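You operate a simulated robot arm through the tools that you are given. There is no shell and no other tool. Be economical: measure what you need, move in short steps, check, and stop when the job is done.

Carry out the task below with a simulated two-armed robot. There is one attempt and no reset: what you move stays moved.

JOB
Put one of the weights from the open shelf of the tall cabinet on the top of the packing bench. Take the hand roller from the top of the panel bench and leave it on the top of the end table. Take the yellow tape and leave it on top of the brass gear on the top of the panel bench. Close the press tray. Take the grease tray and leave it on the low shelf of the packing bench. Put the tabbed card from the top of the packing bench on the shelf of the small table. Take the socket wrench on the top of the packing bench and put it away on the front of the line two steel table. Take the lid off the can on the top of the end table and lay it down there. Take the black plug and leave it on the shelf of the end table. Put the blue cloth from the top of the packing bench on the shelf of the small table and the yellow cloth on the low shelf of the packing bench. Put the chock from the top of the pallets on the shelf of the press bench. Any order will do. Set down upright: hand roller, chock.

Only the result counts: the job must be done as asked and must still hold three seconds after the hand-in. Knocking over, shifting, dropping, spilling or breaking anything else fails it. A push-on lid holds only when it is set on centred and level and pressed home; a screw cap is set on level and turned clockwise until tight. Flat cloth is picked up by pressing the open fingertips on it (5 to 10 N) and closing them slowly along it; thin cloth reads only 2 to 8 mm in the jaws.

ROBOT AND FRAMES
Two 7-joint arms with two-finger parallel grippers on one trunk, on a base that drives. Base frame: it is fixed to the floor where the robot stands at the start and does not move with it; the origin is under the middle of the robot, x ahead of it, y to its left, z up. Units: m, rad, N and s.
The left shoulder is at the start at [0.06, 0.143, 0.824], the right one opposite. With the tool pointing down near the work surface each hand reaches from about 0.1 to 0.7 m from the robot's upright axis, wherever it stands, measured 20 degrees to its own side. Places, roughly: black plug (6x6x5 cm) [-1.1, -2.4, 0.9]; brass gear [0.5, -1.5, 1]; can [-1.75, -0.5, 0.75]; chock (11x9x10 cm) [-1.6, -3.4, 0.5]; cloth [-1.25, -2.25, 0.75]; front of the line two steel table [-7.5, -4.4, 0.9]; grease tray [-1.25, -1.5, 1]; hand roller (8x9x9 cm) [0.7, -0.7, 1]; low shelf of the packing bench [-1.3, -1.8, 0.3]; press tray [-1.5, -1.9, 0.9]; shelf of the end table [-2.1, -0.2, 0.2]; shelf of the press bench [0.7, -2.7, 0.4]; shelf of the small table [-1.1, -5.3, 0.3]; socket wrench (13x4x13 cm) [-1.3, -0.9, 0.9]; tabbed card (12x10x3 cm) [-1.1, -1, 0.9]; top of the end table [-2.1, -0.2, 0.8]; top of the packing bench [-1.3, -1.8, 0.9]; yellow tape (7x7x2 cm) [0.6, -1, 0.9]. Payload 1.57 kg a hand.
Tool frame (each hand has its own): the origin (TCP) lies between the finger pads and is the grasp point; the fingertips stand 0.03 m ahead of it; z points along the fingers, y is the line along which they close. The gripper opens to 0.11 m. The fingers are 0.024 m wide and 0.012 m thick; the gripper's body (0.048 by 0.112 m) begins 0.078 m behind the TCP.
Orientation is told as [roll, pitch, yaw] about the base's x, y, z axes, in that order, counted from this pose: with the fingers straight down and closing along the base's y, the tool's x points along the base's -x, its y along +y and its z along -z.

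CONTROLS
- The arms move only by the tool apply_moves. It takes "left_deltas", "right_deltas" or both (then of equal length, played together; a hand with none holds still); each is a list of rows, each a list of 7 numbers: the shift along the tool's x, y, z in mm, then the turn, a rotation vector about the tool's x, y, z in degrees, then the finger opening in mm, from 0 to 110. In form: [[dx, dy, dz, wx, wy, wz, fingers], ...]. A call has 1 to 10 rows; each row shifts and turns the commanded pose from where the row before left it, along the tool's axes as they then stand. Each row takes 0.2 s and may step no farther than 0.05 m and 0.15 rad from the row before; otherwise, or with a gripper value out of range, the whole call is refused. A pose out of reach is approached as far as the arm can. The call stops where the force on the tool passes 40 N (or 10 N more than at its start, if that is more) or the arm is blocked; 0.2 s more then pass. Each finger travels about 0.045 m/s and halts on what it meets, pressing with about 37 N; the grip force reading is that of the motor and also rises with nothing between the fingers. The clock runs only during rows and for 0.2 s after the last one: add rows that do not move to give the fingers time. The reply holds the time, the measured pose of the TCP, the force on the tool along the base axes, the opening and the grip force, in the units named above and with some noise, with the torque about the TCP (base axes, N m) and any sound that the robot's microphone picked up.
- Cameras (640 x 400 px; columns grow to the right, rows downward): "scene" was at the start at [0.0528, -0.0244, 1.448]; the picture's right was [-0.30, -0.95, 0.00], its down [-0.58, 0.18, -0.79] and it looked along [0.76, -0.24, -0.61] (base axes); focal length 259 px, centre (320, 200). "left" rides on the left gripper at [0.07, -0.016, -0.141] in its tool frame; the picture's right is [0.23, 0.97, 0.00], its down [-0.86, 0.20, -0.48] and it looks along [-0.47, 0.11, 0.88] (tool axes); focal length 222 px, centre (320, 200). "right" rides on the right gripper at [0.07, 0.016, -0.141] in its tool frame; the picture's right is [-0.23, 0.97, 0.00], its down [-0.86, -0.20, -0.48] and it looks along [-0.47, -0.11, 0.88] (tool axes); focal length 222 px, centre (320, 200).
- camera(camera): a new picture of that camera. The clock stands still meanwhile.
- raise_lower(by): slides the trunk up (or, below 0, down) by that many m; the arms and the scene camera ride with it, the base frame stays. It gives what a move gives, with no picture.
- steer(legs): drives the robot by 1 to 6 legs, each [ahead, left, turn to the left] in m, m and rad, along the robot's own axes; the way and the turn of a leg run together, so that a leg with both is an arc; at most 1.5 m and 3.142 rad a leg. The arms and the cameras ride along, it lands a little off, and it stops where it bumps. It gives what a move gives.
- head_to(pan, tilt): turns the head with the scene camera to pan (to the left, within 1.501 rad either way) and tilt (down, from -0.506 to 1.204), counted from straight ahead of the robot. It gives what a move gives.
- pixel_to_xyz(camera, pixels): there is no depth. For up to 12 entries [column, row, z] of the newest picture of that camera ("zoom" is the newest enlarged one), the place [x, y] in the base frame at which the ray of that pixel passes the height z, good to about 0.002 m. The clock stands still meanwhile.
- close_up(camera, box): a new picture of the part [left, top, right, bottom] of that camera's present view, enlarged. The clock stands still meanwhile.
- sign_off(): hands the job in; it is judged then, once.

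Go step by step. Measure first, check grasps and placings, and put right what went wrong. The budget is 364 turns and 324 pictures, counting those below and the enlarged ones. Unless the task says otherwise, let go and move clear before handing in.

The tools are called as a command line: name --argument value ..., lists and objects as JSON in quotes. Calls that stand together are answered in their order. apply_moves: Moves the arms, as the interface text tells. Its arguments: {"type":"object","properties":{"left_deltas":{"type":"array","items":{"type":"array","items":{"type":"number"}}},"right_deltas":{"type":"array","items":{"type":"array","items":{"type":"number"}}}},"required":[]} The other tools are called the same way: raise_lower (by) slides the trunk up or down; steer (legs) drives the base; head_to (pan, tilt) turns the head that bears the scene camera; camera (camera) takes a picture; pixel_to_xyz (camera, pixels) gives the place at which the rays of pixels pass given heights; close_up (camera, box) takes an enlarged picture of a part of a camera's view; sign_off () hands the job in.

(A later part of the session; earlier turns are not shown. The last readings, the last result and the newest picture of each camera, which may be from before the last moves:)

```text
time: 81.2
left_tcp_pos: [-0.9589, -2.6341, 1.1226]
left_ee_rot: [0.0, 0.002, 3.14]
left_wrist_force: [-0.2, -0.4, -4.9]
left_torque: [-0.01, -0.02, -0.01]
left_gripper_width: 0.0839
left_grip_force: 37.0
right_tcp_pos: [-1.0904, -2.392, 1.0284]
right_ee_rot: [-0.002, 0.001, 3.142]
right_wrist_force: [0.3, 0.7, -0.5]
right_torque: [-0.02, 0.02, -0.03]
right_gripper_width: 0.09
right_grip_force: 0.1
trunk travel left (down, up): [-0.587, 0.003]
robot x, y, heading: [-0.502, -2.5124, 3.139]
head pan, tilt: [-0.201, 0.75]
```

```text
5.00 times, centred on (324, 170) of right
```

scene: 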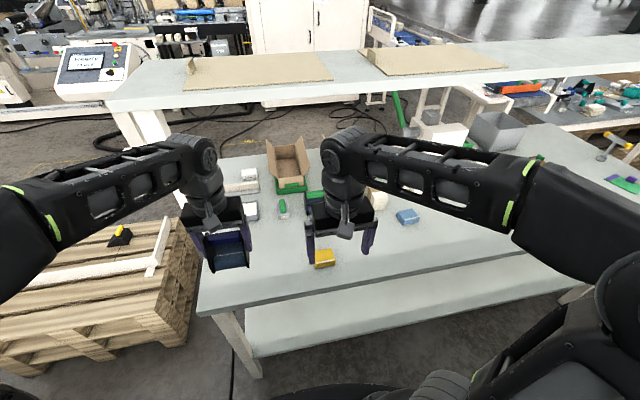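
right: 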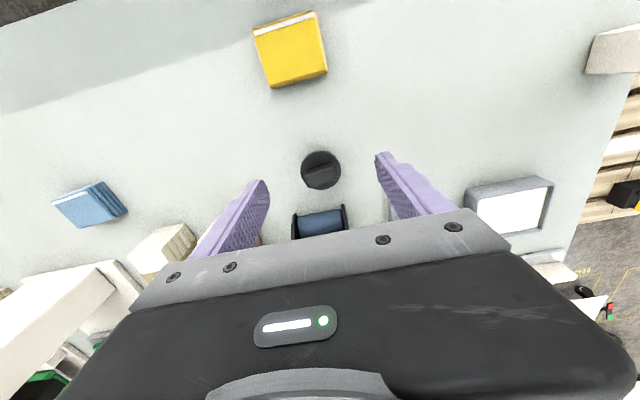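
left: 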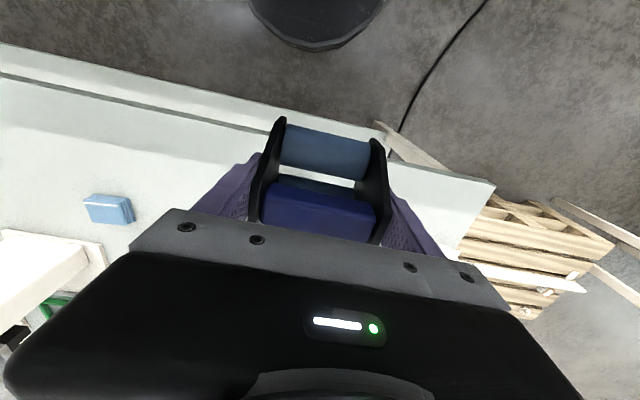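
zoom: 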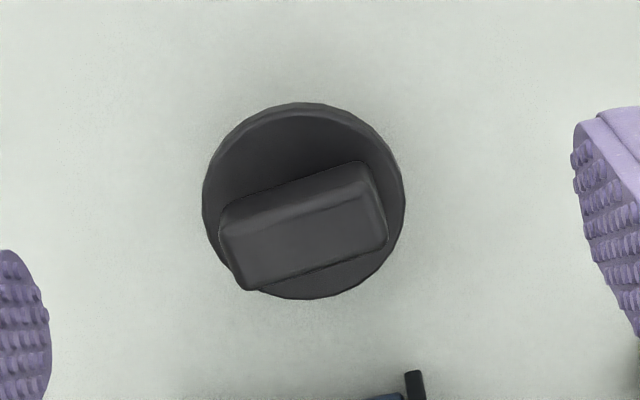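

camera --camera "scene"

pixel_to_xyz --camera "right" --pixels '[[272, 88, 0.9], [272, 88, 0.87], [272, 88, 0.85], [328, 72, 0.9], [328, 72, 0.87], [328, 72, 0.85], [321, 169, 0.9], [321, 169, 0.87], [321, 169, 0.85]]'

close_up --camera "scene" --box '[270, 190, 398, 270]'

```text
256 pictures are left
```

scene: 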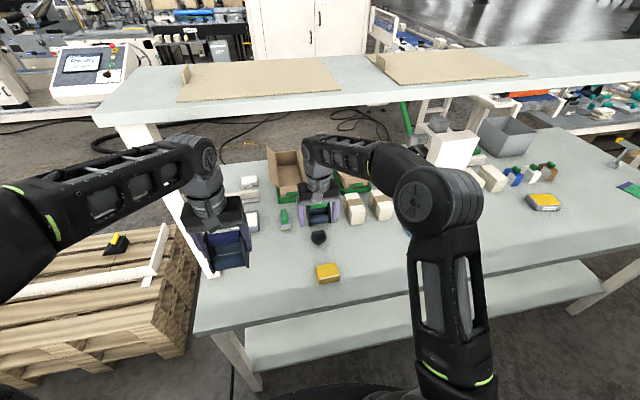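

```text
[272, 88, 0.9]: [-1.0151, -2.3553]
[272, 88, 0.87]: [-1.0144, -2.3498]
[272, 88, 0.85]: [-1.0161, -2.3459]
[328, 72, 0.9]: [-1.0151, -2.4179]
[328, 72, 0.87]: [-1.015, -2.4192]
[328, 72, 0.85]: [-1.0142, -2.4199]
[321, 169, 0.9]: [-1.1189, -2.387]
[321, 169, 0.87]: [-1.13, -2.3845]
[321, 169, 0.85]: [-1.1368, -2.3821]
```

```text
5.00 times, centred on (334, 230) of scene
```

zoom: 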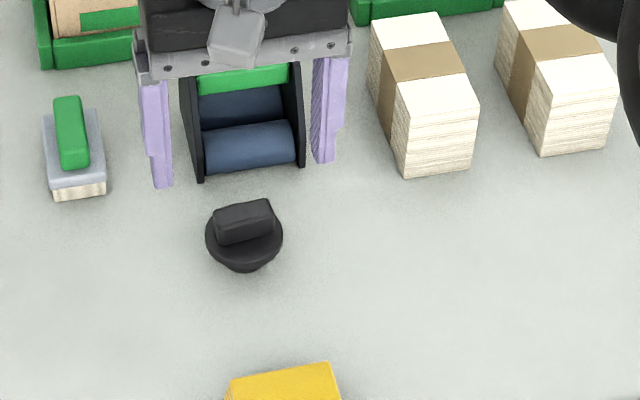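

pixel_to_xyz --camera "zoom" --pixels '[[232, 380, 0.9], [232, 380, 0.87], [232, 380, 0.85], [330, 364, 0.87], [330, 364, 0.85], [244, 238, 0.9], [244, 238, 0.87], [244, 238, 0.85]]'

```text
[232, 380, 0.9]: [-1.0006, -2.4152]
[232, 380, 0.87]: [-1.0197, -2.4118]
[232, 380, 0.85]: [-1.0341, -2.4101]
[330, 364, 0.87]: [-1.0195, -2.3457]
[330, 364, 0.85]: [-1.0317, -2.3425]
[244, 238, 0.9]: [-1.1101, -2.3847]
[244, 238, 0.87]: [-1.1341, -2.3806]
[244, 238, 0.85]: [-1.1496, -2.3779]
```

Triangulation shows this bench top is at about z 0.85; plug is at about [-1.126,-2.384]. Adjust and descend.

apply_moves --right_deltas '[[-36, -8, 10, 0, 0, 0, 90], [0, 0, 40, 0, 0, 0, 90], [0, 0, 40, 0, 0, 0, 90], [0, 0, 15, 0, 0, 0, 90]]'

close_up --camera "right" --box '[220, 100, 420, 240]'

close_up --camera "scene" --box '[270, 190, 398, 270]'

```text
time: 82.2
left_tcp_pos: [-0.9583, -2.6342, 1.1241]
left_ee_rot: [0.0, -0.002, 3.139]
left_wrist_force: [0.1, 0.0, -3.3]
left_torque: [0.04, -0.02, 0.03]
left_gripper_width: 0.0837
left_grip_force: 37.1
right_tcp_pos: [-1.1222, -2.3824, 0.9217]
right_ee_rot: [0.0, 0.0, 3.143]
right_wrist_force: [0.2, 0.3, -0.5]
right_torque: [0.0, 0.01, 0.0]
right_gripper_width: 0.0899
right_grip_force: 0.0
trunk travel left (down, up): [-0.587, 0.003]
robot x, y, heading: [-0.5053, -2.5134, 3.137]
head pan, tilt: [-0.201, 0.75]
```

```text
2.86 times, centred on (320, 170) of right
```

zoom: 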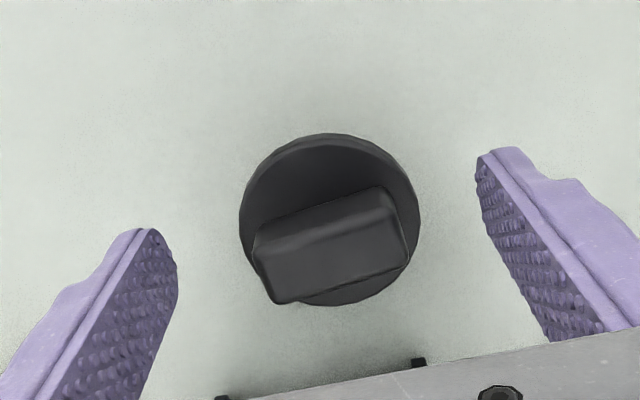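

```text
5.00 times, centred on (334, 230) of scene
```

zoom: 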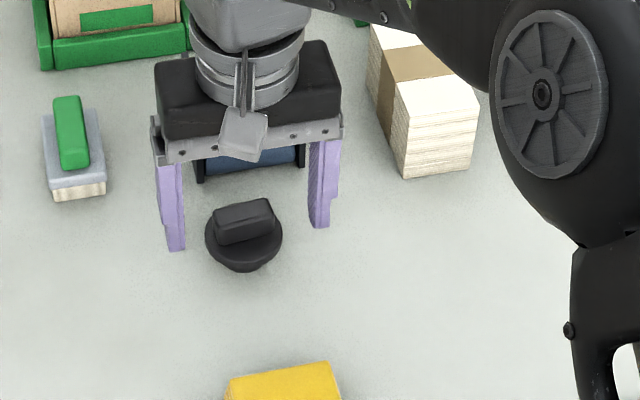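

apply_moves --right_deltas '[[-2, 0, 12, 0, 0, 0, 85], [-2, 0, 10, 0, 0, 0, 75], [0, 0, 0, 0, 0, 0, 55], [0, 0, 0, 0, 0, 0, 40], [0, 0, 0, 0, 0, 0, 40]]'

apply_moves --right_deltas '[[0, 0, -10, 0, 0, 0, 40], [0, 0, -20, 0, 0, 0, 40], [0, 0, -40, 0, 0, 0, 40]]'

close_up --camera "right" --box '[220, 100, 420, 240]'

close_up --camera "scene" --box '[270, 190, 398, 270]'

```text
time: 83.4
left_tcp_pos: [-0.9585, -2.6337, 1.1229]
left_ee_rot: [-0.001, -0.001, 3.14]
left_wrist_force: [1.2, -0.3, -4.4]
left_torque: [-0.02, 0.01, 0.0]
left_gripper_width: 0.0839
left_grip_force: 37.2
right_tcp_pos: [-1.1277, -2.3801, 0.9006]
right_ee_rot: [0.001, 0.0, 3.141]
right_wrist_force: [0.4, 0.6, -0.8]
right_torque: [0.0, -0.01, -0.02]
right_gripper_width: 0.0537
right_grip_force: 27.7
trunk travel left (down, up): [-0.587, 0.003]
robot x, y, heading: [-0.5046, -2.5123, 3.14]
head pan, tilt: [-0.201, 0.75]
```

```text
time: 84.2
left_tcp_pos: [-0.9575, -2.634, 1.1224]
left_ee_rot: [0.001, -0.003, 3.14]
left_wrist_force: [0.5, 0.6, -3.7]
left_torque: [0.0, 0.0, -0.01]
left_gripper_width: 0.0839
left_grip_force: 37.0
right_tcp_pos: [-1.1266, -2.3818, 0.9716]
right_ee_rot: [0.0, 0.0, -3.141]
right_wrist_force: [1.1, -0.2, -0.4]
right_torque: [0.0, -0.01, -0.02]
right_gripper_width: 0.0534
right_grip_force: 36.7
trunk travel left (down, up): [-0.587, 0.003]
robot x, y, heading: [-0.506, -2.5108, 3.139]
head pan, tilt: [-0.201, 0.75]
```

```text
2.86 times, centred on (320, 170) of right
```

zoom: 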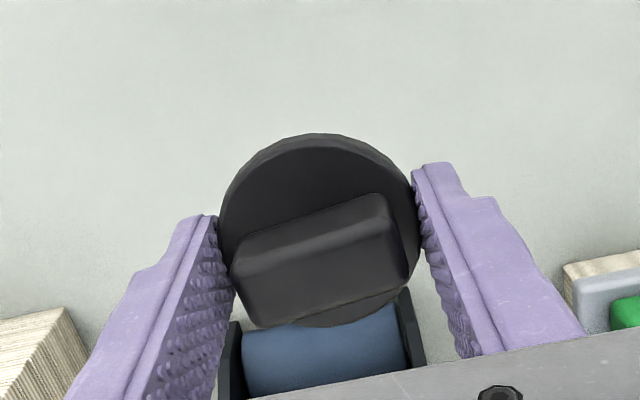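

```text
5.00 times, centred on (334, 230) of scene
```

zoom: 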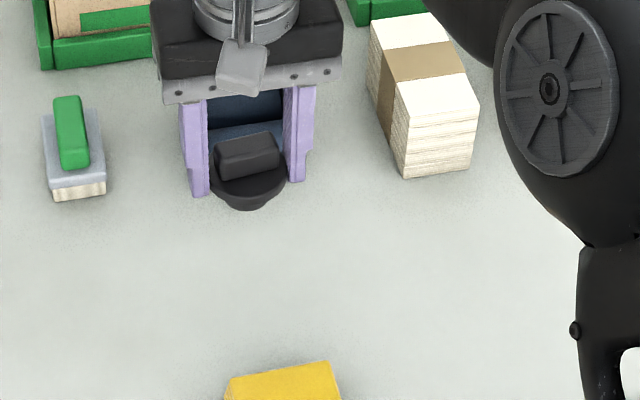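

Plug is held by its flange. Lift, retract, and drive to the end table area.

apply_moves --right_deltas '[[0, 0, -50, 0, 0, 0, 40], [0, 0, -50, 0, 0, 0, 40], [45, 0, -20, 0, 0, 0, 40], [50, 0, 0, 0, 0, 0, 40], [50, 0, 0, 0, 0, 0, 40], [50, 0, 0, 0, 0, 0, 40]]'

steer --legs '[[-0.15, 0, 0], [0, -1.2, 0], [0, -1.1, 0]]'

head_to --pan 0 --tilt 0.5

camera --camera "scene"

```text
time: 85.6
left_tcp_pos: [-0.9575, -2.6339, 1.1238]
left_ee_rot: [-0.001, -0.003, 3.141]
left_wrist_force: [0.1, 0.4, -4.3]
left_torque: [-0.05, 0.0, -0.01]
left_gripper_width: 0.0839
left_grip_force: 37.2
right_tcp_pos: [-0.9355, -2.3857, 1.0912]
right_ee_rot: [0.001, 0.0, -3.142]
right_wrist_force: [-0.4, 0.2, 0.1]
right_torque: [0.0, 0.01, 0.01]
right_gripper_width: 0.0537
right_grip_force: 37.4
trunk travel left (down, up): [-0.587, 0.003]
robot x, y, heading: [-0.5083, -2.5137, 3.143]
head pan, tilt: [-0.201, 0.75]
```

```text
time: 97.9
left_tcp_pos: [-0.7534, -0.3042, 1.1238]
left_ee_rot: [0.0, -0.001, 3.098]
left_wrist_force: [-0.8, 0.3, -4.2]
left_torque: [0.03, -0.03, 0.02]
left_gripper_width: 0.0838
left_grip_force: 36.6
right_tcp_pos: [-0.7208, -0.0547, 1.0919]
right_ee_rot: [0.0, 0.001, 3.1]
right_wrist_force: [0.2, 0.0, 0.3]
right_torque: [0.0, 0.0, 0.0]
right_gripper_width: 0.0537
right_grip_force: 37.7
trunk travel left (down, up): [-0.587, 0.003]
robot x, y, heading: [-0.2962, -0.2057, 3.093]
head pan, tilt: [-0.201, 0.75]
```

```text
time: 98.7
left_tcp_pos: [-0.753, -0.3033, 1.1228]
left_ee_rot: [-0.002, -0.002, 3.098]
left_wrist_force: [0.4, 0.3, -3.7]
left_torque: [-0.01, -0.01, 0.0]
left_gripper_width: 0.0839
left_grip_force: 37.2
right_tcp_pos: [-0.7209, -0.0557, 1.092]
right_ee_rot: [0.001, 0.0, 3.1]
right_wrist_force: [0.2, 0.1, 0.0]
right_torque: [0.0, 0.0, 0.02]
right_gripper_width: 0.0535
right_grip_force: 37.6
trunk travel left (down, up): [-0.587, 0.003]
robot x, y, heading: [-0.2993, -0.198, 3.104]
head pan, tilt: [0.0, 0.499]
```

```text
250 pictures are left
```

scene: 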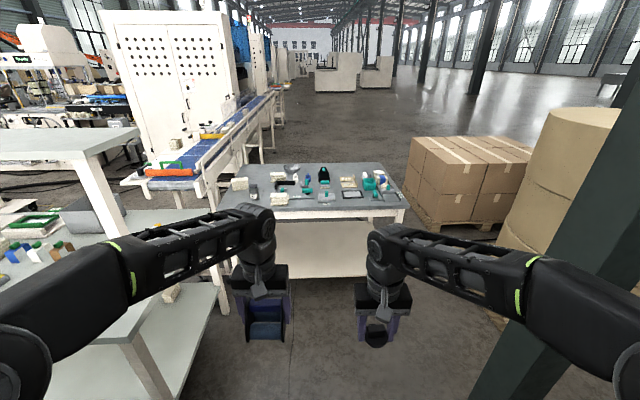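

pixel_to_xyz --camera "scene" --pixels '[[480, 385, 0], [225, 213, 0.75], [408, 207, 0.75], [390, 165, 0.75], [230, 168, 0.75], [130, 345, 0.85], [215, 238, 0.85]]'

head_to --pan -0.6 --tilt 0.7

camera --camera "scene"

```text
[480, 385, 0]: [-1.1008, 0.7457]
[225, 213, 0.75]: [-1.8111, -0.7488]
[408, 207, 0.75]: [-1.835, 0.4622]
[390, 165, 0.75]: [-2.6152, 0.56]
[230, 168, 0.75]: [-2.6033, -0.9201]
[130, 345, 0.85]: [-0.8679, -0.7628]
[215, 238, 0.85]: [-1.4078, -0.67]
```

```text
time: 99.7
left_tcp_pos: [-0.7536, -0.305, 1.1239]
left_ee_rot: [0.001, -0.003, 3.097]
left_wrist_force: [-0.8, 0.8, -4.1]
left_torque: [0.03, -0.01, -0.02]
left_gripper_width: 0.0838
left_grip_force: 36.7
right_tcp_pos: [-0.7216, -0.0566, 1.0913]
right_ee_rot: [0.0, 0.0, 3.101]
right_wrist_force: [-0.1, -0.4, -0.5]
right_torque: [0.04, 0.01, -0.02]
right_gripper_width: 0.0537
right_grip_force: 37.4
trunk travel left (down, up): [-0.587, 0.003]
robot x, y, heading: [-0.2917, -0.2004, 3.096]
head pan, tilt: [-0.6, 0.7]
```

```text
249 pictures are left
```

scene: 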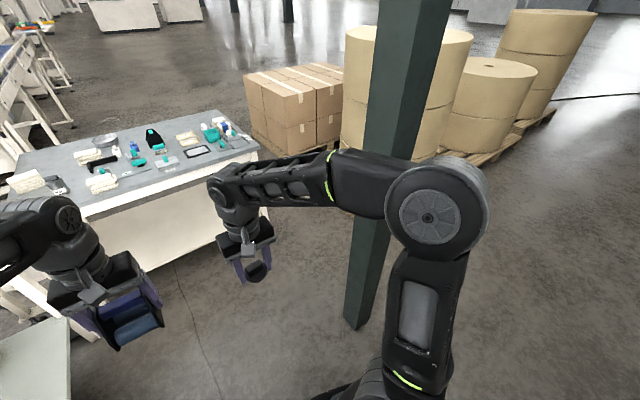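

steer --legs '[[0.85, 0, 0.045]]'

head_to --pan 0 --tilt 0.65

camera --camera "scene"

camera --camera "left"

camera --camera "right"

```text
time: 104.2
left_tcp_pos: [-1.5959, -0.3107, 1.1222]
left_ee_rot: [0.0, -0.001, -3.135]
left_wrist_force: [0.1, 0.3, -4.1]
left_torque: [0.0, -0.05, 0.0]
left_gripper_width: 0.0837
left_grip_force: 36.9
right_tcp_pos: [-1.5771, -0.0621, 1.0903]
right_ee_rot: [0.0, 0.001, -3.134]
right_wrist_force: [0.2, 0.2, -0.1]
right_torque: [0.02, -0.01, -0.01]
right_gripper_width: 0.0535
right_grip_force: 37.1
trunk travel left (down, up): [-0.587, 0.003]
robot x, y, heading: [-1.1418, -0.1859, -3.133]
head pan, tilt: [-0.6, 0.7]
```

```text
time: 105.2
left_tcp_pos: [-1.5952, -0.3117, 1.123]
left_ee_rot: [0.0, -0.003, -3.135]
left_wrist_force: [-0.4, 0.2, -4.7]
left_torque: [-0.02, 0.0, 0.03]
left_gripper_width: 0.0838
left_grip_force: 36.8
right_tcp_pos: [-1.5761, -0.0616, 1.0907]
right_ee_rot: [0.001, 0.001, -3.135]
right_wrist_force: [-0.3, -0.1, -1.3]
right_torque: [0.0, 0.03, -0.01]
right_gripper_width: 0.0538
right_grip_force: 37.8
trunk travel left (down, up): [-0.587, 0.003]
robot x, y, heading: [-1.1431, -0.1838, -3.134]
head pan, tilt: [0.0, 0.649]
```

```text
248 pictures are left
```

scene: 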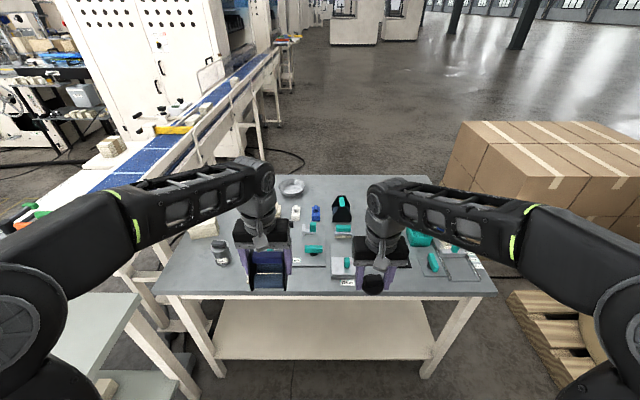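

```text
247 pictures are left
```

left: 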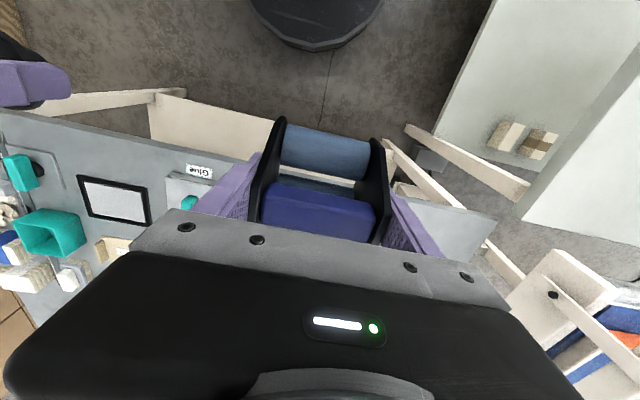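

```text
246 pictures are left
```

right: 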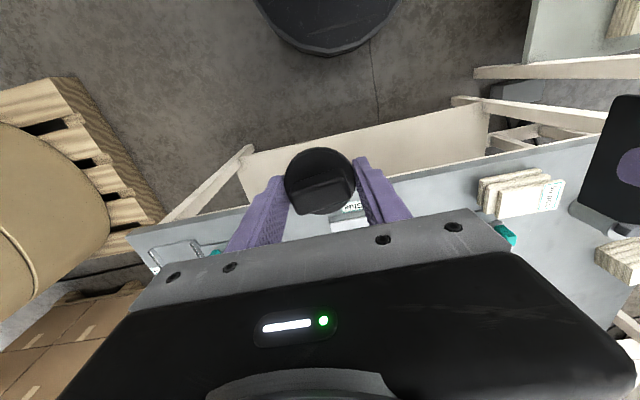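

close_up --camera "scene" --box '[150, 170, 330, 300]'

close_up --camera "scene" --box '[280, 170, 500, 300]'

pixel_to_xyz --camera "scene" --pixels '[[153, 292, 0.8], [495, 293, 0.8], [153, 292, 0.75], [495, 293, 0.75], [222, 265, 0.75], [222, 265, 0.8]]'

```text
3.08 times, centred on (240, 235) of scene
```

zoom: 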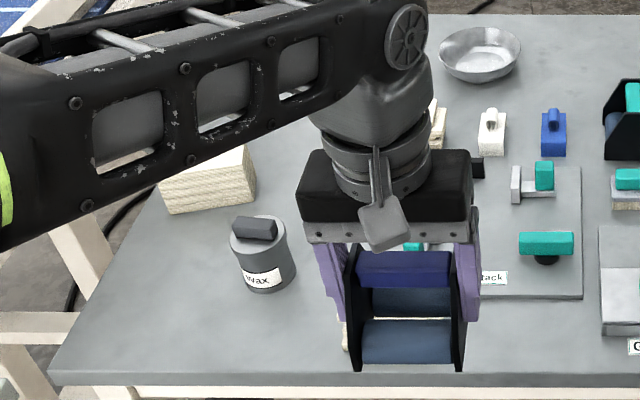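

```text
2.91 times, centred on (390, 235) of scene
```

zoom: 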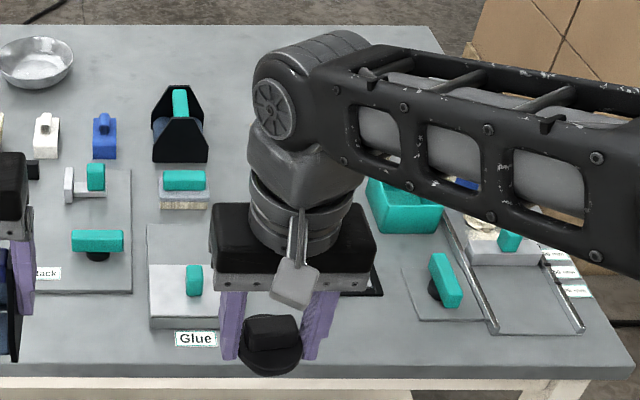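

```text
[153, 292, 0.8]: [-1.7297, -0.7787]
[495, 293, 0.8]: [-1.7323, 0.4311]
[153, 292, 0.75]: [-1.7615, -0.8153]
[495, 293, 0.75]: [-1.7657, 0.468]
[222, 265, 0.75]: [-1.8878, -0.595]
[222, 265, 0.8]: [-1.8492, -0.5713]
```

pixel_to_xyz --camera "scene" --pixels '[[347, 282.4, 0.84], [347, 282.4, 0.8], [347, 282.4, 0.76], [153, 292, 0.8]]'

pixel_to_xyz --camera "left" --pixels '[[200, 171, 0.84], [200, 171, 0.8], [200, 171, 0.76]]'

```text
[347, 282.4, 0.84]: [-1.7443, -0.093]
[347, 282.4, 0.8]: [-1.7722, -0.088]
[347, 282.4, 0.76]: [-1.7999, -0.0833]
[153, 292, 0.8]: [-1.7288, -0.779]
```

```text
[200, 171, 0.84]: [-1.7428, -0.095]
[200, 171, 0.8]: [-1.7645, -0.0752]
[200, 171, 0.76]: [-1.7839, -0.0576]
```

steer --legs '[[0.14, 0, -0.008]]'

apply_moves --left_deltas '[[10, 45, 0, 0, 0, 0, 65], [10, 45, 0, 0, 0, 0, 65], [0, 45, 0, 0, 0, 0, 65], [0, 45, 0, 0, 0, 0, 65], [0, 45, 0, 0, 0, 0, 65], [0, 45, 0, 0, 0, 0, 65], [0, 40, 0, 0, 0, 0, 65]]'

head_to --pan 0.35 --tilt 0.8

camera --camera "scene"

camera --camera "left"

```text
time: 106.5
left_tcp_pos: [-1.7368, -0.3082, 1.1233]
left_ee_rot: [0.0, -0.001, 3.141]
left_wrist_force: [-0.7, 0.6, -3.7]
left_torque: [0.04, -0.04, -0.04]
left_gripper_width: 0.0839
left_grip_force: 36.8
right_tcp_pos: [-1.7139, -0.0589, 1.0918]
right_ee_rot: [-0.001, 0.002, -3.142]
right_wrist_force: [-0.1, 0.0, -0.3]
right_torque: [-0.01, -0.05, -0.01]
right_gripper_width: 0.0534
right_grip_force: 37.2
trunk travel left (down, up): [-0.587, 0.003]
robot x, y, heading: [-1.2848, -0.187, 3.137]
head pan, tilt: [0.0, 0.649]
```

```text
time: 108.1
left_tcp_pos: [-1.7145, -0.6172, 1.1206]
left_ee_rot: [0.001, 0.0, 3.139]
left_wrist_force: [0.3, 0.2, -3.6]
left_torque: [0.01, -0.02, 0.03]
left_gripper_width: 0.0835
left_grip_force: 37.4
right_tcp_pos: [-1.7128, -0.0606, 1.0908]
right_ee_rot: [0.0, 0.0, -3.142]
right_wrist_force: [0.2, -1.1, -0.9]
right_torque: [0.0, -0.01, -0.01]
right_gripper_width: 0.0535
right_grip_force: 37.3
trunk travel left (down, up): [-0.587, 0.003]
robot x, y, heading: [-1.2774, -0.1881, 3.135]
head pan, tilt: [0.0, 0.649]
```

```text
time: 109.0
left_tcp_pos: [-1.7158, -0.6161, 1.1207]
left_ee_rot: [0.001, -0.002, 3.14]
left_wrist_force: [-0.7, 0.1, -3.6]
left_torque: [0.0, -0.04, -0.01]
left_gripper_width: 0.0837
left_grip_force: 37.2
right_tcp_pos: [-1.7139, -0.0602, 1.0919]
right_ee_rot: [-0.001, 0.0, -3.142]
right_wrist_force: [-0.2, -0.4, 0.0]
right_torque: [0.0, -0.01, 0.04]
right_gripper_width: 0.0536
right_grip_force: 36.6
trunk travel left (down, up): [-0.587, 0.003]
robot x, y, heading: [-1.2825, -0.1876, 3.142]
head pan, tilt: [0.351, 0.799]
```

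```text
243 pictures are left
```

scene: 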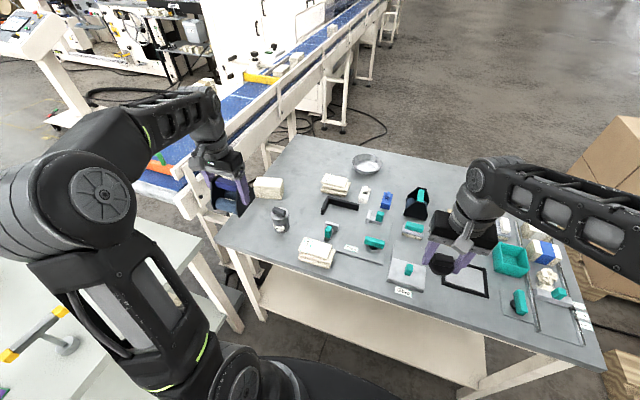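

```text
242 pictures are left
```

left: 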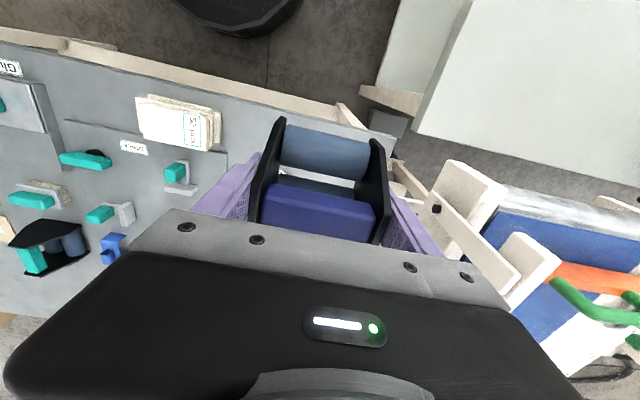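

close_up --camera "scene" --box '[210, 160, 370, 280]'

pixel_to_xyz --camera "scene" --pixels '[[218, 244, 0.8], [265, 255, 0.8], [300, 262, 0.8], [334, 266, 0.8], [280, 230, 0.8], [300, 235, 0.8]]'

```text
3.33 times, centred on (290, 220) of scene
```

zoom: 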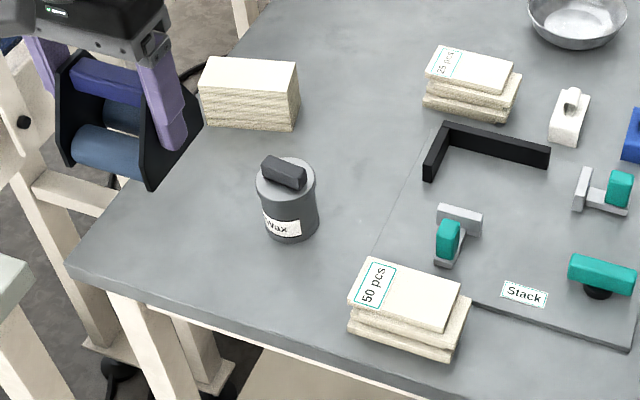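

```text
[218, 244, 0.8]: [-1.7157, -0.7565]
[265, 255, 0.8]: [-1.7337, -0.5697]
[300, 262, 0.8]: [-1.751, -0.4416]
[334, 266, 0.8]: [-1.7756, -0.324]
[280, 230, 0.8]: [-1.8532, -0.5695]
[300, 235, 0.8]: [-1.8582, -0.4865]
```

pixel_to_xyz --camera "zoom" --pixels '[[68, 265, 0.84], [68, 265, 0.8], [68, 265, 0.76], [288, 222, 0.8], [285, 178, 0.9], [288, 240, 0.8], [270, 320, 0.8], [180, 270, 0.8], [350, 335, 0.8], [200, 120, 0.8]]'

```text
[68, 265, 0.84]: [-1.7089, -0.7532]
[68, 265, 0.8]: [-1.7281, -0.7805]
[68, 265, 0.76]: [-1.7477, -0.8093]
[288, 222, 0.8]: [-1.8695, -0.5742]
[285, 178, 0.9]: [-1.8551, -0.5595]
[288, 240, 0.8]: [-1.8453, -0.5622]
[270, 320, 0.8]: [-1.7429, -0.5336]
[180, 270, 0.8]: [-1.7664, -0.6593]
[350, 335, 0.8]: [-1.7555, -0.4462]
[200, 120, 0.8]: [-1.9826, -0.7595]
```

steer --legs '[[0.06, 0, 0]]'

apply_moves --left_deltas '[[0, 37, 30, 0, 0, 0, 65], [0, 37, 30, 0, 0, 0, 65], [-12, 0, 45, 0, 0, 0, 65], [0, 0, 45, 0, 0, 0, 65], [0, 0, 40, 0, 0, 0, 65]]'

close_up --camera "scene" --box '[190, 170, 350, 290]'

camera --camera "left"

```text
time: 109.9
left_tcp_pos: [-1.7787, -0.6145, 1.1192]
left_ee_rot: [0.0, 0.002, 3.141]
left_wrist_force: [0.2, -0.6, -4.7]
left_torque: [0.01, -0.04, 0.0]
left_gripper_width: 0.0837
left_grip_force: 37.0
right_tcp_pos: [-1.7752, -0.0578, 1.0911]
right_ee_rot: [0.0, 0.001, 3.142]
right_wrist_force: [-0.1, 0.6, -0.9]
right_torque: [-0.02, -0.03, -0.01]
right_gripper_width: 0.0537
right_grip_force: 37.2
trunk travel left (down, up): [-0.587, 0.003]
robot x, y, heading: [-1.3448, -0.1852, 3.139]
head pan, tilt: [0.351, 0.799]
```

```text
time: 111.1
left_tcp_pos: [-1.7895, -0.6899, 0.9294]
left_ee_rot: [0.0, 0.0, 3.138]
left_wrist_force: [-0.5, -0.9, -3.7]
left_torque: [-0.02, -0.02, 0.01]
left_gripper_width: 0.0839
left_grip_force: 37.3
right_tcp_pos: [-1.7748, -0.0591, 1.0929]
right_ee_rot: [-0.001, 0.001, 3.141]
right_wrist_force: [0.1, 0.1, -0.6]
right_torque: [0.03, -0.02, 0.01]
right_gripper_width: 0.0534
right_grip_force: 36.9
trunk travel left (down, up): [-0.587, 0.003]
robot x, y, heading: [-1.3449, -0.1875, 3.139]
head pan, tilt: [0.351, 0.799]
```

```text
3.33 times, centred on (270, 230) of scene
```

zoom: 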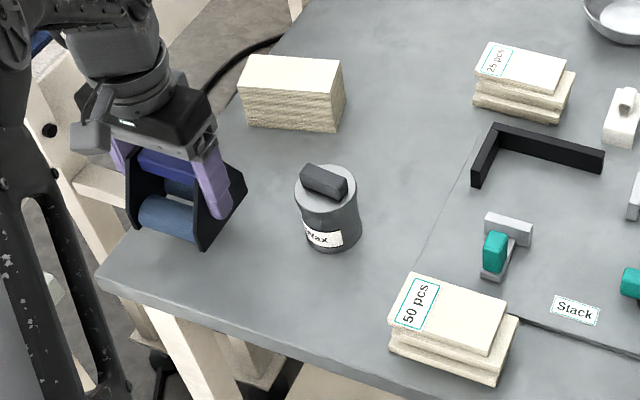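

```text
239 pictures are left
```

left: 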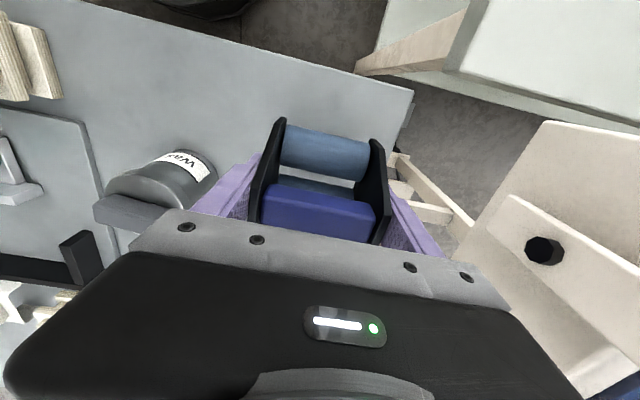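

apply_moves --left_deltas '[[0, 0, 40, 0, 0, 0, 65], [0, 0, 18, 0, 0, 0, 65], [0, 0, 5, 0, 0, 0, 65], [0, 0, 4, 0, 0, 0, 65], [0, 0, 4, 0, 0, 0, 65]]'

```text
time: 111.7
left_tcp_pos: [-1.7969, -0.6891, 0.8963]
left_ee_rot: [0.006, -0.023, 3.138]
left_wrist_force: [-0.7, 6.5, 22.5]
left_torque: [1.02, -0.45, 0.22]
left_gripper_width: 0.0839
left_grip_force: 36.7
right_tcp_pos: [-1.7719, -0.0577, 1.0929]
right_ee_rot: [0.001, 0.0, -3.143]
right_wrist_force: [0.2, -0.7, 0.2]
right_torque: [0.0, -0.05, -0.02]
right_gripper_width: 0.0537
right_grip_force: 36.9
trunk travel left (down, up): [-0.587, 0.003]
robot x, y, heading: [-1.3411, -0.1843, 3.14]
head pan, tilt: [0.351, 0.799]
stopped in row 2 (left hand): the force on the tool passed its limit (the readings are from after the stop); the commanded pose is now the measured one
```

close_up --camera "scene" --box '[190, 190, 290, 270]'

camera --camera "left"

```text
5.00 times, centred on (240, 230) of scene
```

zoom: 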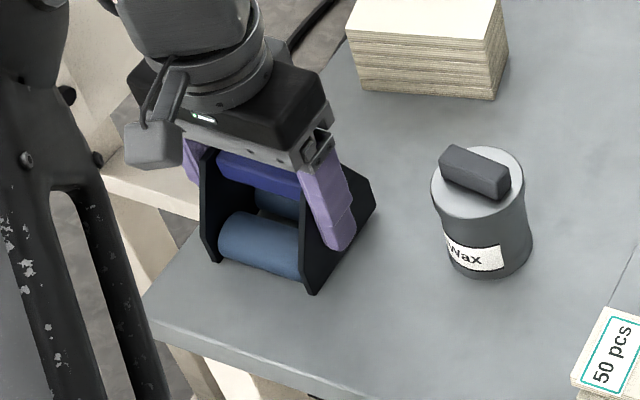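

```text
237 pictures are left
```

left: 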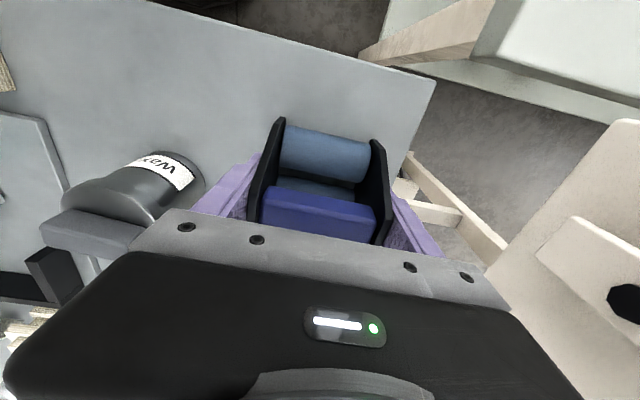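

apply_moves --left_deltas '[[0, 0, -2, 0, 0, 0, 80], [0, 0, 0, 0, 0, 0, 95], [0, 0, 0, 0, 0, 0, 108], [0, 0, -30, 0, 0, 0, 108], [0, 0, -45, 0, 0, 0, 108], [0, 0, -45, 0, 0, 0, 108], [0, 0, -45, 0, 0, 0, 108]]'

close_up --camera "scene" --box '[190, 190, 290, 270]'

camera --camera "left"

```text
time: 113.2
left_tcp_pos: [-1.7912, -0.6929, 1.0626]
left_ee_rot: [0.005, -0.016, 3.136]
left_wrist_force: [-0.4, 1.2, 0.3]
left_torque: [-0.03, 0.01, -0.01]
left_gripper_width: 0.1082
left_grip_force: 0.0
right_tcp_pos: [-1.773, -0.0586, 1.0915]
right_ee_rot: [0.002, 0.0, 3.141]
right_wrist_force: [-0.6, 0.0, 0.0]
right_torque: [0.01, 0.03, 0.0]
right_gripper_width: 0.0535
right_grip_force: 36.7
trunk travel left (down, up): [-0.587, 0.003]
robot x, y, heading: [-1.3418, -0.1863, 3.135]
head pan, tilt: [0.351, 0.799]
```

```text
5.00 times, centred on (240, 230) of scene
```

zoom: 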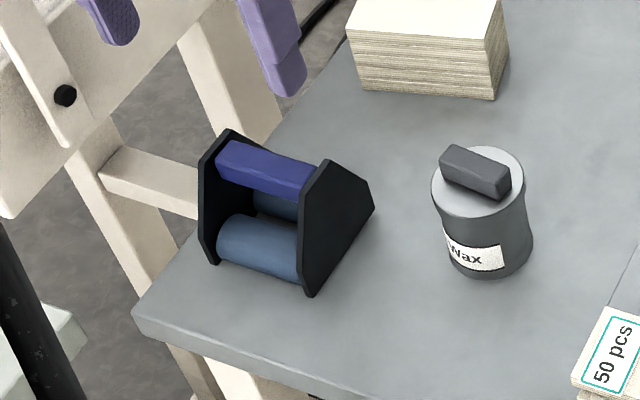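

```text
235 pictures are left
```

left: 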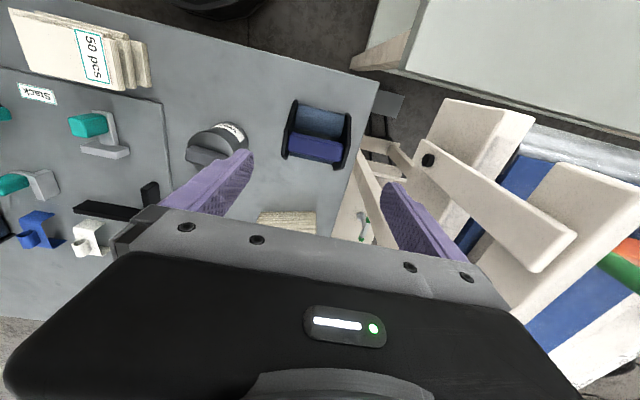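

close_up --camera "left" --box '[160, 100, 288, 180]'

pixel_to_xyz --camera "zoom" --pixels '[[220, 250, 0.9], [220, 250, 0.93], [220, 250, 0.96]]'

pixel_to_xyz --camera "scene" --pixels '[[271, 223.6, 0.9]]'

```text
5.00 times, centred on (224, 140) of left
```

zoom: 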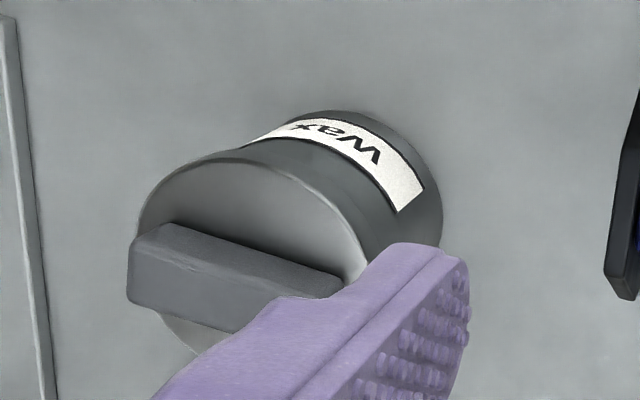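

```text
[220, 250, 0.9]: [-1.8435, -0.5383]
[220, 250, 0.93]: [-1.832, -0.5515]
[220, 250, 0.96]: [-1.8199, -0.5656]
```

```text
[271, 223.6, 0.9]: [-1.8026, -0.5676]
```

close_up --camera "scene" --box '[225, 190, 345, 265]'

pixel_to_xyz --camera "zoom" --pixels '[[300, 180, 0.9], [300, 180, 0.93], [300, 180, 0.96], [320, 260, 0.84]]'

```text
5.33 times, centred on (285, 228) of scene
```

zoom: 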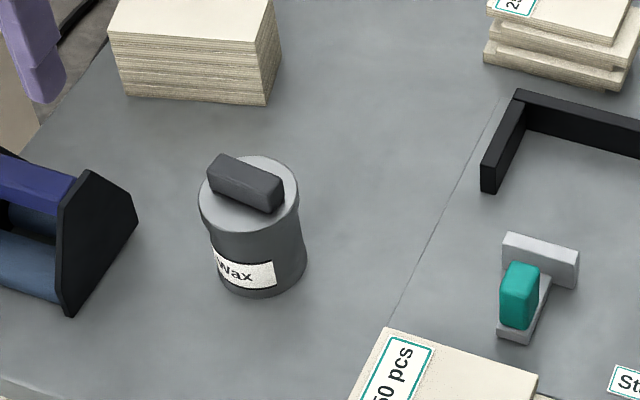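

```text
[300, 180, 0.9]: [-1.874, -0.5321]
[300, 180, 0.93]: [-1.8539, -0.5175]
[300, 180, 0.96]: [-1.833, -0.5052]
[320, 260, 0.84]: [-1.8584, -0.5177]
```

pixel_to_xyz --camera "zoom" --pixels '[[248, 177, 0.93], [248, 177, 0.95], [248, 177, 0.97], [222, 160, 0.95], [275, 192, 0.95], [199, 200, 0.93], [300, 195, 0.93], [248, 195, 0.92], [258, 290, 0.838]]'

pixel_to_xyz --camera "left" --pixels '[[205, 150, 0.93], [205, 150, 0.95], [205, 150, 0.97], [191, 151, 0.95], [221, 158, 0.95]]'

```text
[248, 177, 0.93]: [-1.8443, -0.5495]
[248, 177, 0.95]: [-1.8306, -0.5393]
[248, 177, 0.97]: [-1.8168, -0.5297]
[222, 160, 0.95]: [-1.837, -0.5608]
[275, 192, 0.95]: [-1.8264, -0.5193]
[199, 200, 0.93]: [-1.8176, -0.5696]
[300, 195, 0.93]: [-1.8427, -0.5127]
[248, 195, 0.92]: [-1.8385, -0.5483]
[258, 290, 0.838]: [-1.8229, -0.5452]
```

```text
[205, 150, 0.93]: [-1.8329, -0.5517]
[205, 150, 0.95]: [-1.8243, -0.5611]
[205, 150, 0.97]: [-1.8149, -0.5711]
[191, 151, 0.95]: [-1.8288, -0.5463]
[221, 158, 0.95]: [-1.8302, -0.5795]
```

apply_moves --left_deltas '[[-16, -47, 0, 0, 0, 0, 80], [-16, -47, 0, 0, 0, 0, 80], [-16, -47, 0, 0, 0, 0, 80], [0, 0, 35, 0, 0, 0, 80]]'

close_up --camera "left" --box '[220, 110, 420, 235]'

close_up --camera "scene" --box '[225, 190, 345, 265]'

```text
time: 114.2
left_tcp_pos: [-1.8399, -0.5489, 1.0238]
left_ee_rot: [0.005, -0.02, 3.14]
left_wrist_force: [-0.6, -1.2, 0.1]
left_torque: [0.02, -0.01, -0.02]
left_gripper_width: 0.0801
left_grip_force: 0.1
right_tcp_pos: [-1.7734, -0.0609, 1.0919]
right_ee_rot: [0.001, 0.0, -3.142]
right_wrist_force: [-0.2, -0.5, -0.2]
right_torque: [0.01, -0.01, 0.01]
right_gripper_width: 0.0536
right_grip_force: 37.3
trunk travel left (down, up): [-0.587, 0.003]
robot x, y, heading: [-1.3419, -0.19, 3.142]
head pan, tilt: [0.351, 0.799]
```

```text
3.20 times, centred on (320, 172) of left
```

zoom: 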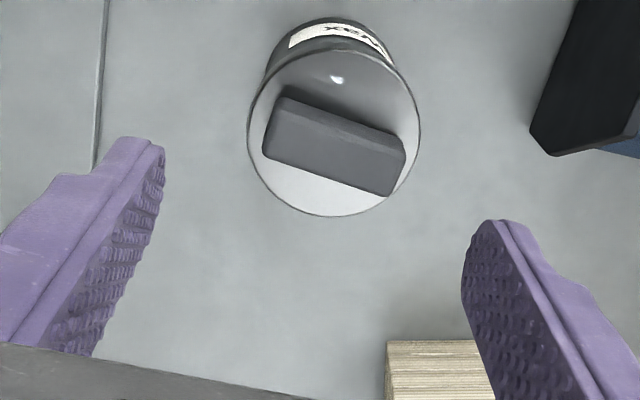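

```text
5.33 times, centred on (285, 228) of scene
```

zoom: 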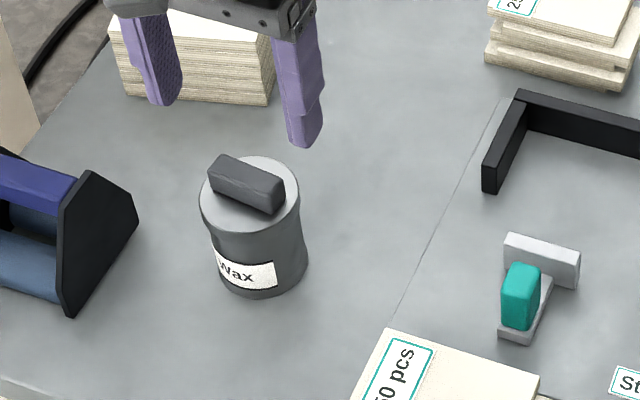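

close_up --camera "left" --box '[220, 110, 420, 235]'

pixel_to_xyz --camera "zoom" --pixels '[[333, 150, 0.92], [333, 150, 0.93], [270, 130, 0.93], [395, 168, 0.93], [247, 130, 0.915], [421, 135, 0.915], [334, 50, 0.915], [325, 216, 0.915]]'

```text
3.20 times, centred on (320, 172) of left
```

zoom: 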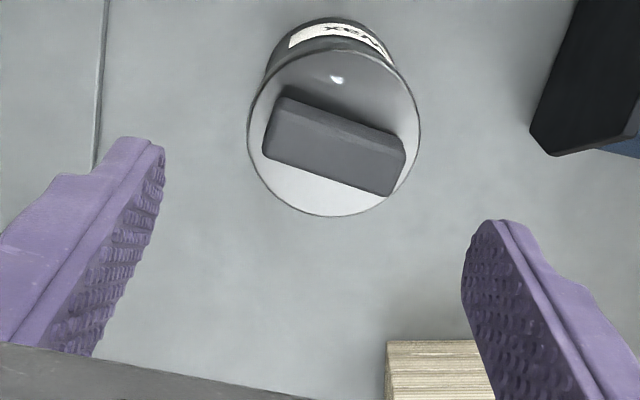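

```text
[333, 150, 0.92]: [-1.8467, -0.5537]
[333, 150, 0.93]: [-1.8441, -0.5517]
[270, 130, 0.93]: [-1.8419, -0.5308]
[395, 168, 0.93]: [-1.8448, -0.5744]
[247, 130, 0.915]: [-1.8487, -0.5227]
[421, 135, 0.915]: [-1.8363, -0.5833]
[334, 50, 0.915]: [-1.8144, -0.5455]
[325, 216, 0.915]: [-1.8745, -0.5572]
```

apply_moves --left_deltas '[[-4.5, 3.6, 20, 0, -1.1, 4, 70], [0, 0, 30, 0, 0, 0, 70], [0, 0, 20, 0, 0, 0, 65], [0, 0, 5, 0, 0, 0, 65]]'

close_up --camera "left" --box '[220, 110, 420, 235]'

close_up --camera "scene" --box '[225, 190, 345, 265]'

```text
time: 115.2
left_tcp_pos: [-1.8488, -0.5524, 0.9509]
left_ee_rot: [0.006, -0.039, 3.069]
left_wrist_force: [0.3, -0.1, -0.3]
left_torque: [-0.01, 0.01, -0.01]
left_gripper_width: 0.0649
left_grip_force: 0.1
right_tcp_pos: [-1.773, -0.058, 1.0919]
right_ee_rot: [0.001, 0.001, 3.142]
right_wrist_force: [0.4, 0.0, 0.3]
right_torque: [0.0, 0.02, -0.02]
right_gripper_width: 0.0536
right_grip_force: 36.5
trunk travel left (down, up): [-0.587, 0.003]
robot x, y, heading: [-1.3434, -0.1889, 3.141]
head pan, tilt: [0.351, 0.799]
```

```text
3.20 times, centred on (320, 172) of left
```

zoom: 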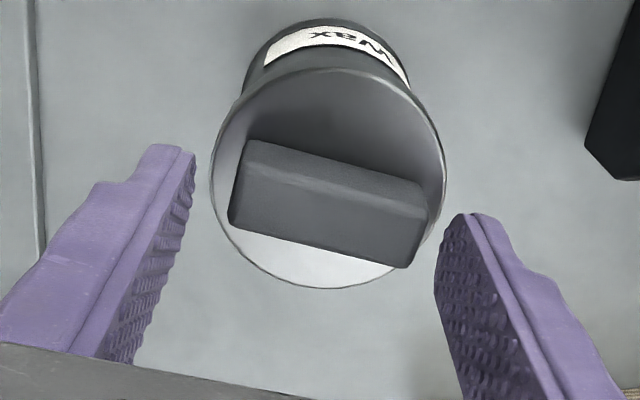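

```text
5.33 times, centred on (285, 228) of scene
```

zoom: 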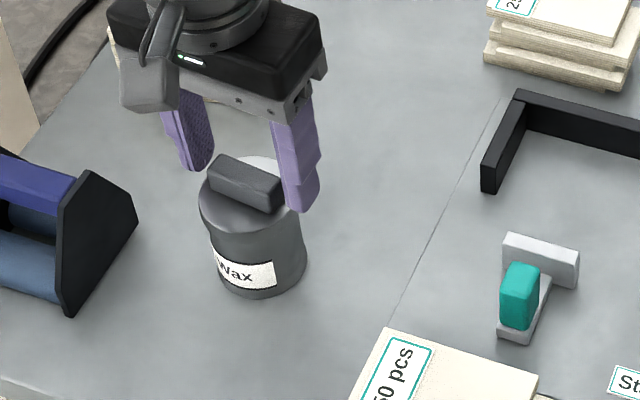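

apply_moves --left_deltas '[[-2, 0, 3, 0, 2.2, 0, 65], [0, 0, 3, 0, 0, 0, 50], [0, 0, 0, 0, 0, 0, 35], [0, 0, 0, 0, 0, 0, 35], [0, 0, 0, 0, 0, 0, 35]]'

close_up --camera "left" --box '[220, 110, 420, 235]'

```text
time: 116.5
left_tcp_pos: [-1.852, -0.5525, 0.9449]
left_ee_rot: [0.008, 0.0, 3.07]
left_wrist_force: [0.3, -1.7, 4.0]
left_torque: [-0.07, -0.03, -0.03]
left_gripper_width: 0.0467
left_grip_force: 36.7
right_tcp_pos: [-1.774, -0.0602, 1.0922]
right_ee_rot: [0.001, -0.001, 3.14]
right_wrist_force: [0.7, 0.0, -1.0]
right_torque: [0.01, 0.03, -0.03]
right_gripper_width: 0.0535
right_grip_force: 37.0
trunk travel left (down, up): [-0.587, 0.003]
robot x, y, heading: [-1.3466, -0.1881, 3.141]
head pan, tilt: [0.351, 0.799]
```

```text
3.20 times, centred on (320, 172) of left
```

zoom: 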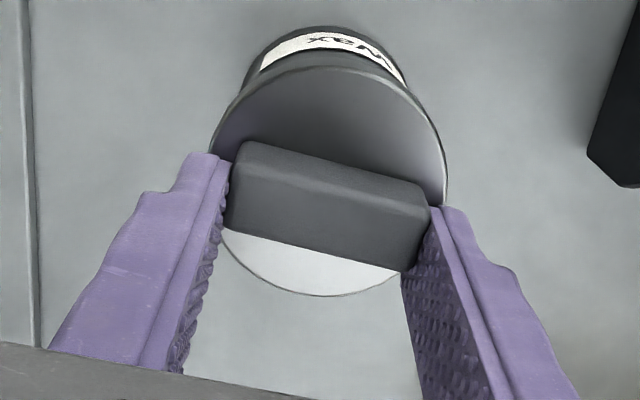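

apply_moves --left_deltas '[[0, 0, -2, 0, 0, 0, 35], [0, 0, -2, 0, 0, 0, 35], [0, 0, -2, 0, 0, 0, 35]]'

close_up --camera "scene" --box '[225, 190, 345, 265]'

```text
time: 117.2
left_tcp_pos: [-1.8505, -0.5531, 0.9505]
left_ee_rot: [0.008, 0.002, 3.069]
left_wrist_force: [-0.2, 0.0, -2.6]
left_torque: [0.0, 0.01, -0.02]
left_gripper_width: 0.0464
left_grip_force: 36.8
right_tcp_pos: [-1.7746, -0.0588, 1.0922]
right_ee_rot: [0.002, 0.001, 3.142]
right_wrist_force: [-0.5, -0.3, 0.8]
right_torque: [0.03, 0.04, 0.0]
right_gripper_width: 0.0538
right_grip_force: 37.1
trunk travel left (down, up): [-0.587, 0.003]
robot x, y, heading: [-1.3422, -0.1914, 3.139]
head pan, tilt: [0.351, 0.799]
```

```text
5.33 times, centred on (285, 228) of scene
```

zoom: 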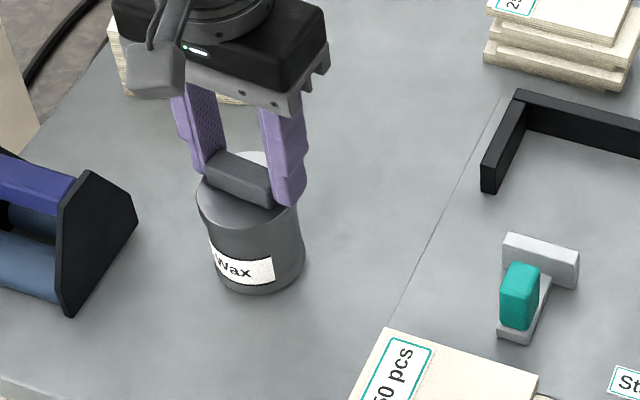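

apply_moves --left_deltas '[[0, 0, -4, 0, 0, 0, 35], [0, 0, -4, 0, 0, 0, 35]]'

close_up --camera "scene" --box '[225, 190, 345, 265]'

```text
time: 117.8
left_tcp_pos: [-1.8498, -0.5529, 0.9575]
left_ee_rot: [0.007, 0.001, 3.068]
left_wrist_force: [0.4, -0.2, -2.9]
left_torque: [0.01, -0.01, -0.01]
left_gripper_width: 0.0463
left_grip_force: 37.1
right_tcp_pos: [-1.7743, -0.0591, 1.0927]
right_ee_rot: [0.0, 0.002, 3.143]
right_wrist_force: [0.3, 1.2, -0.1]
right_torque: [0.0, -0.02, 0.0]
right_gripper_width: 0.0533
right_grip_force: 36.6
trunk travel left (down, up): [-0.587, 0.003]
robot x, y, heading: [-1.3399, -0.1845, 3.137]
head pan, tilt: [0.351, 0.799]
```

```text
5.33 times, centred on (285, 228) of scene
```

zoom: 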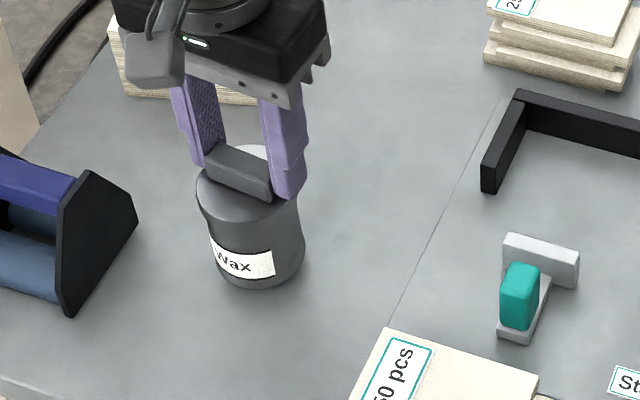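

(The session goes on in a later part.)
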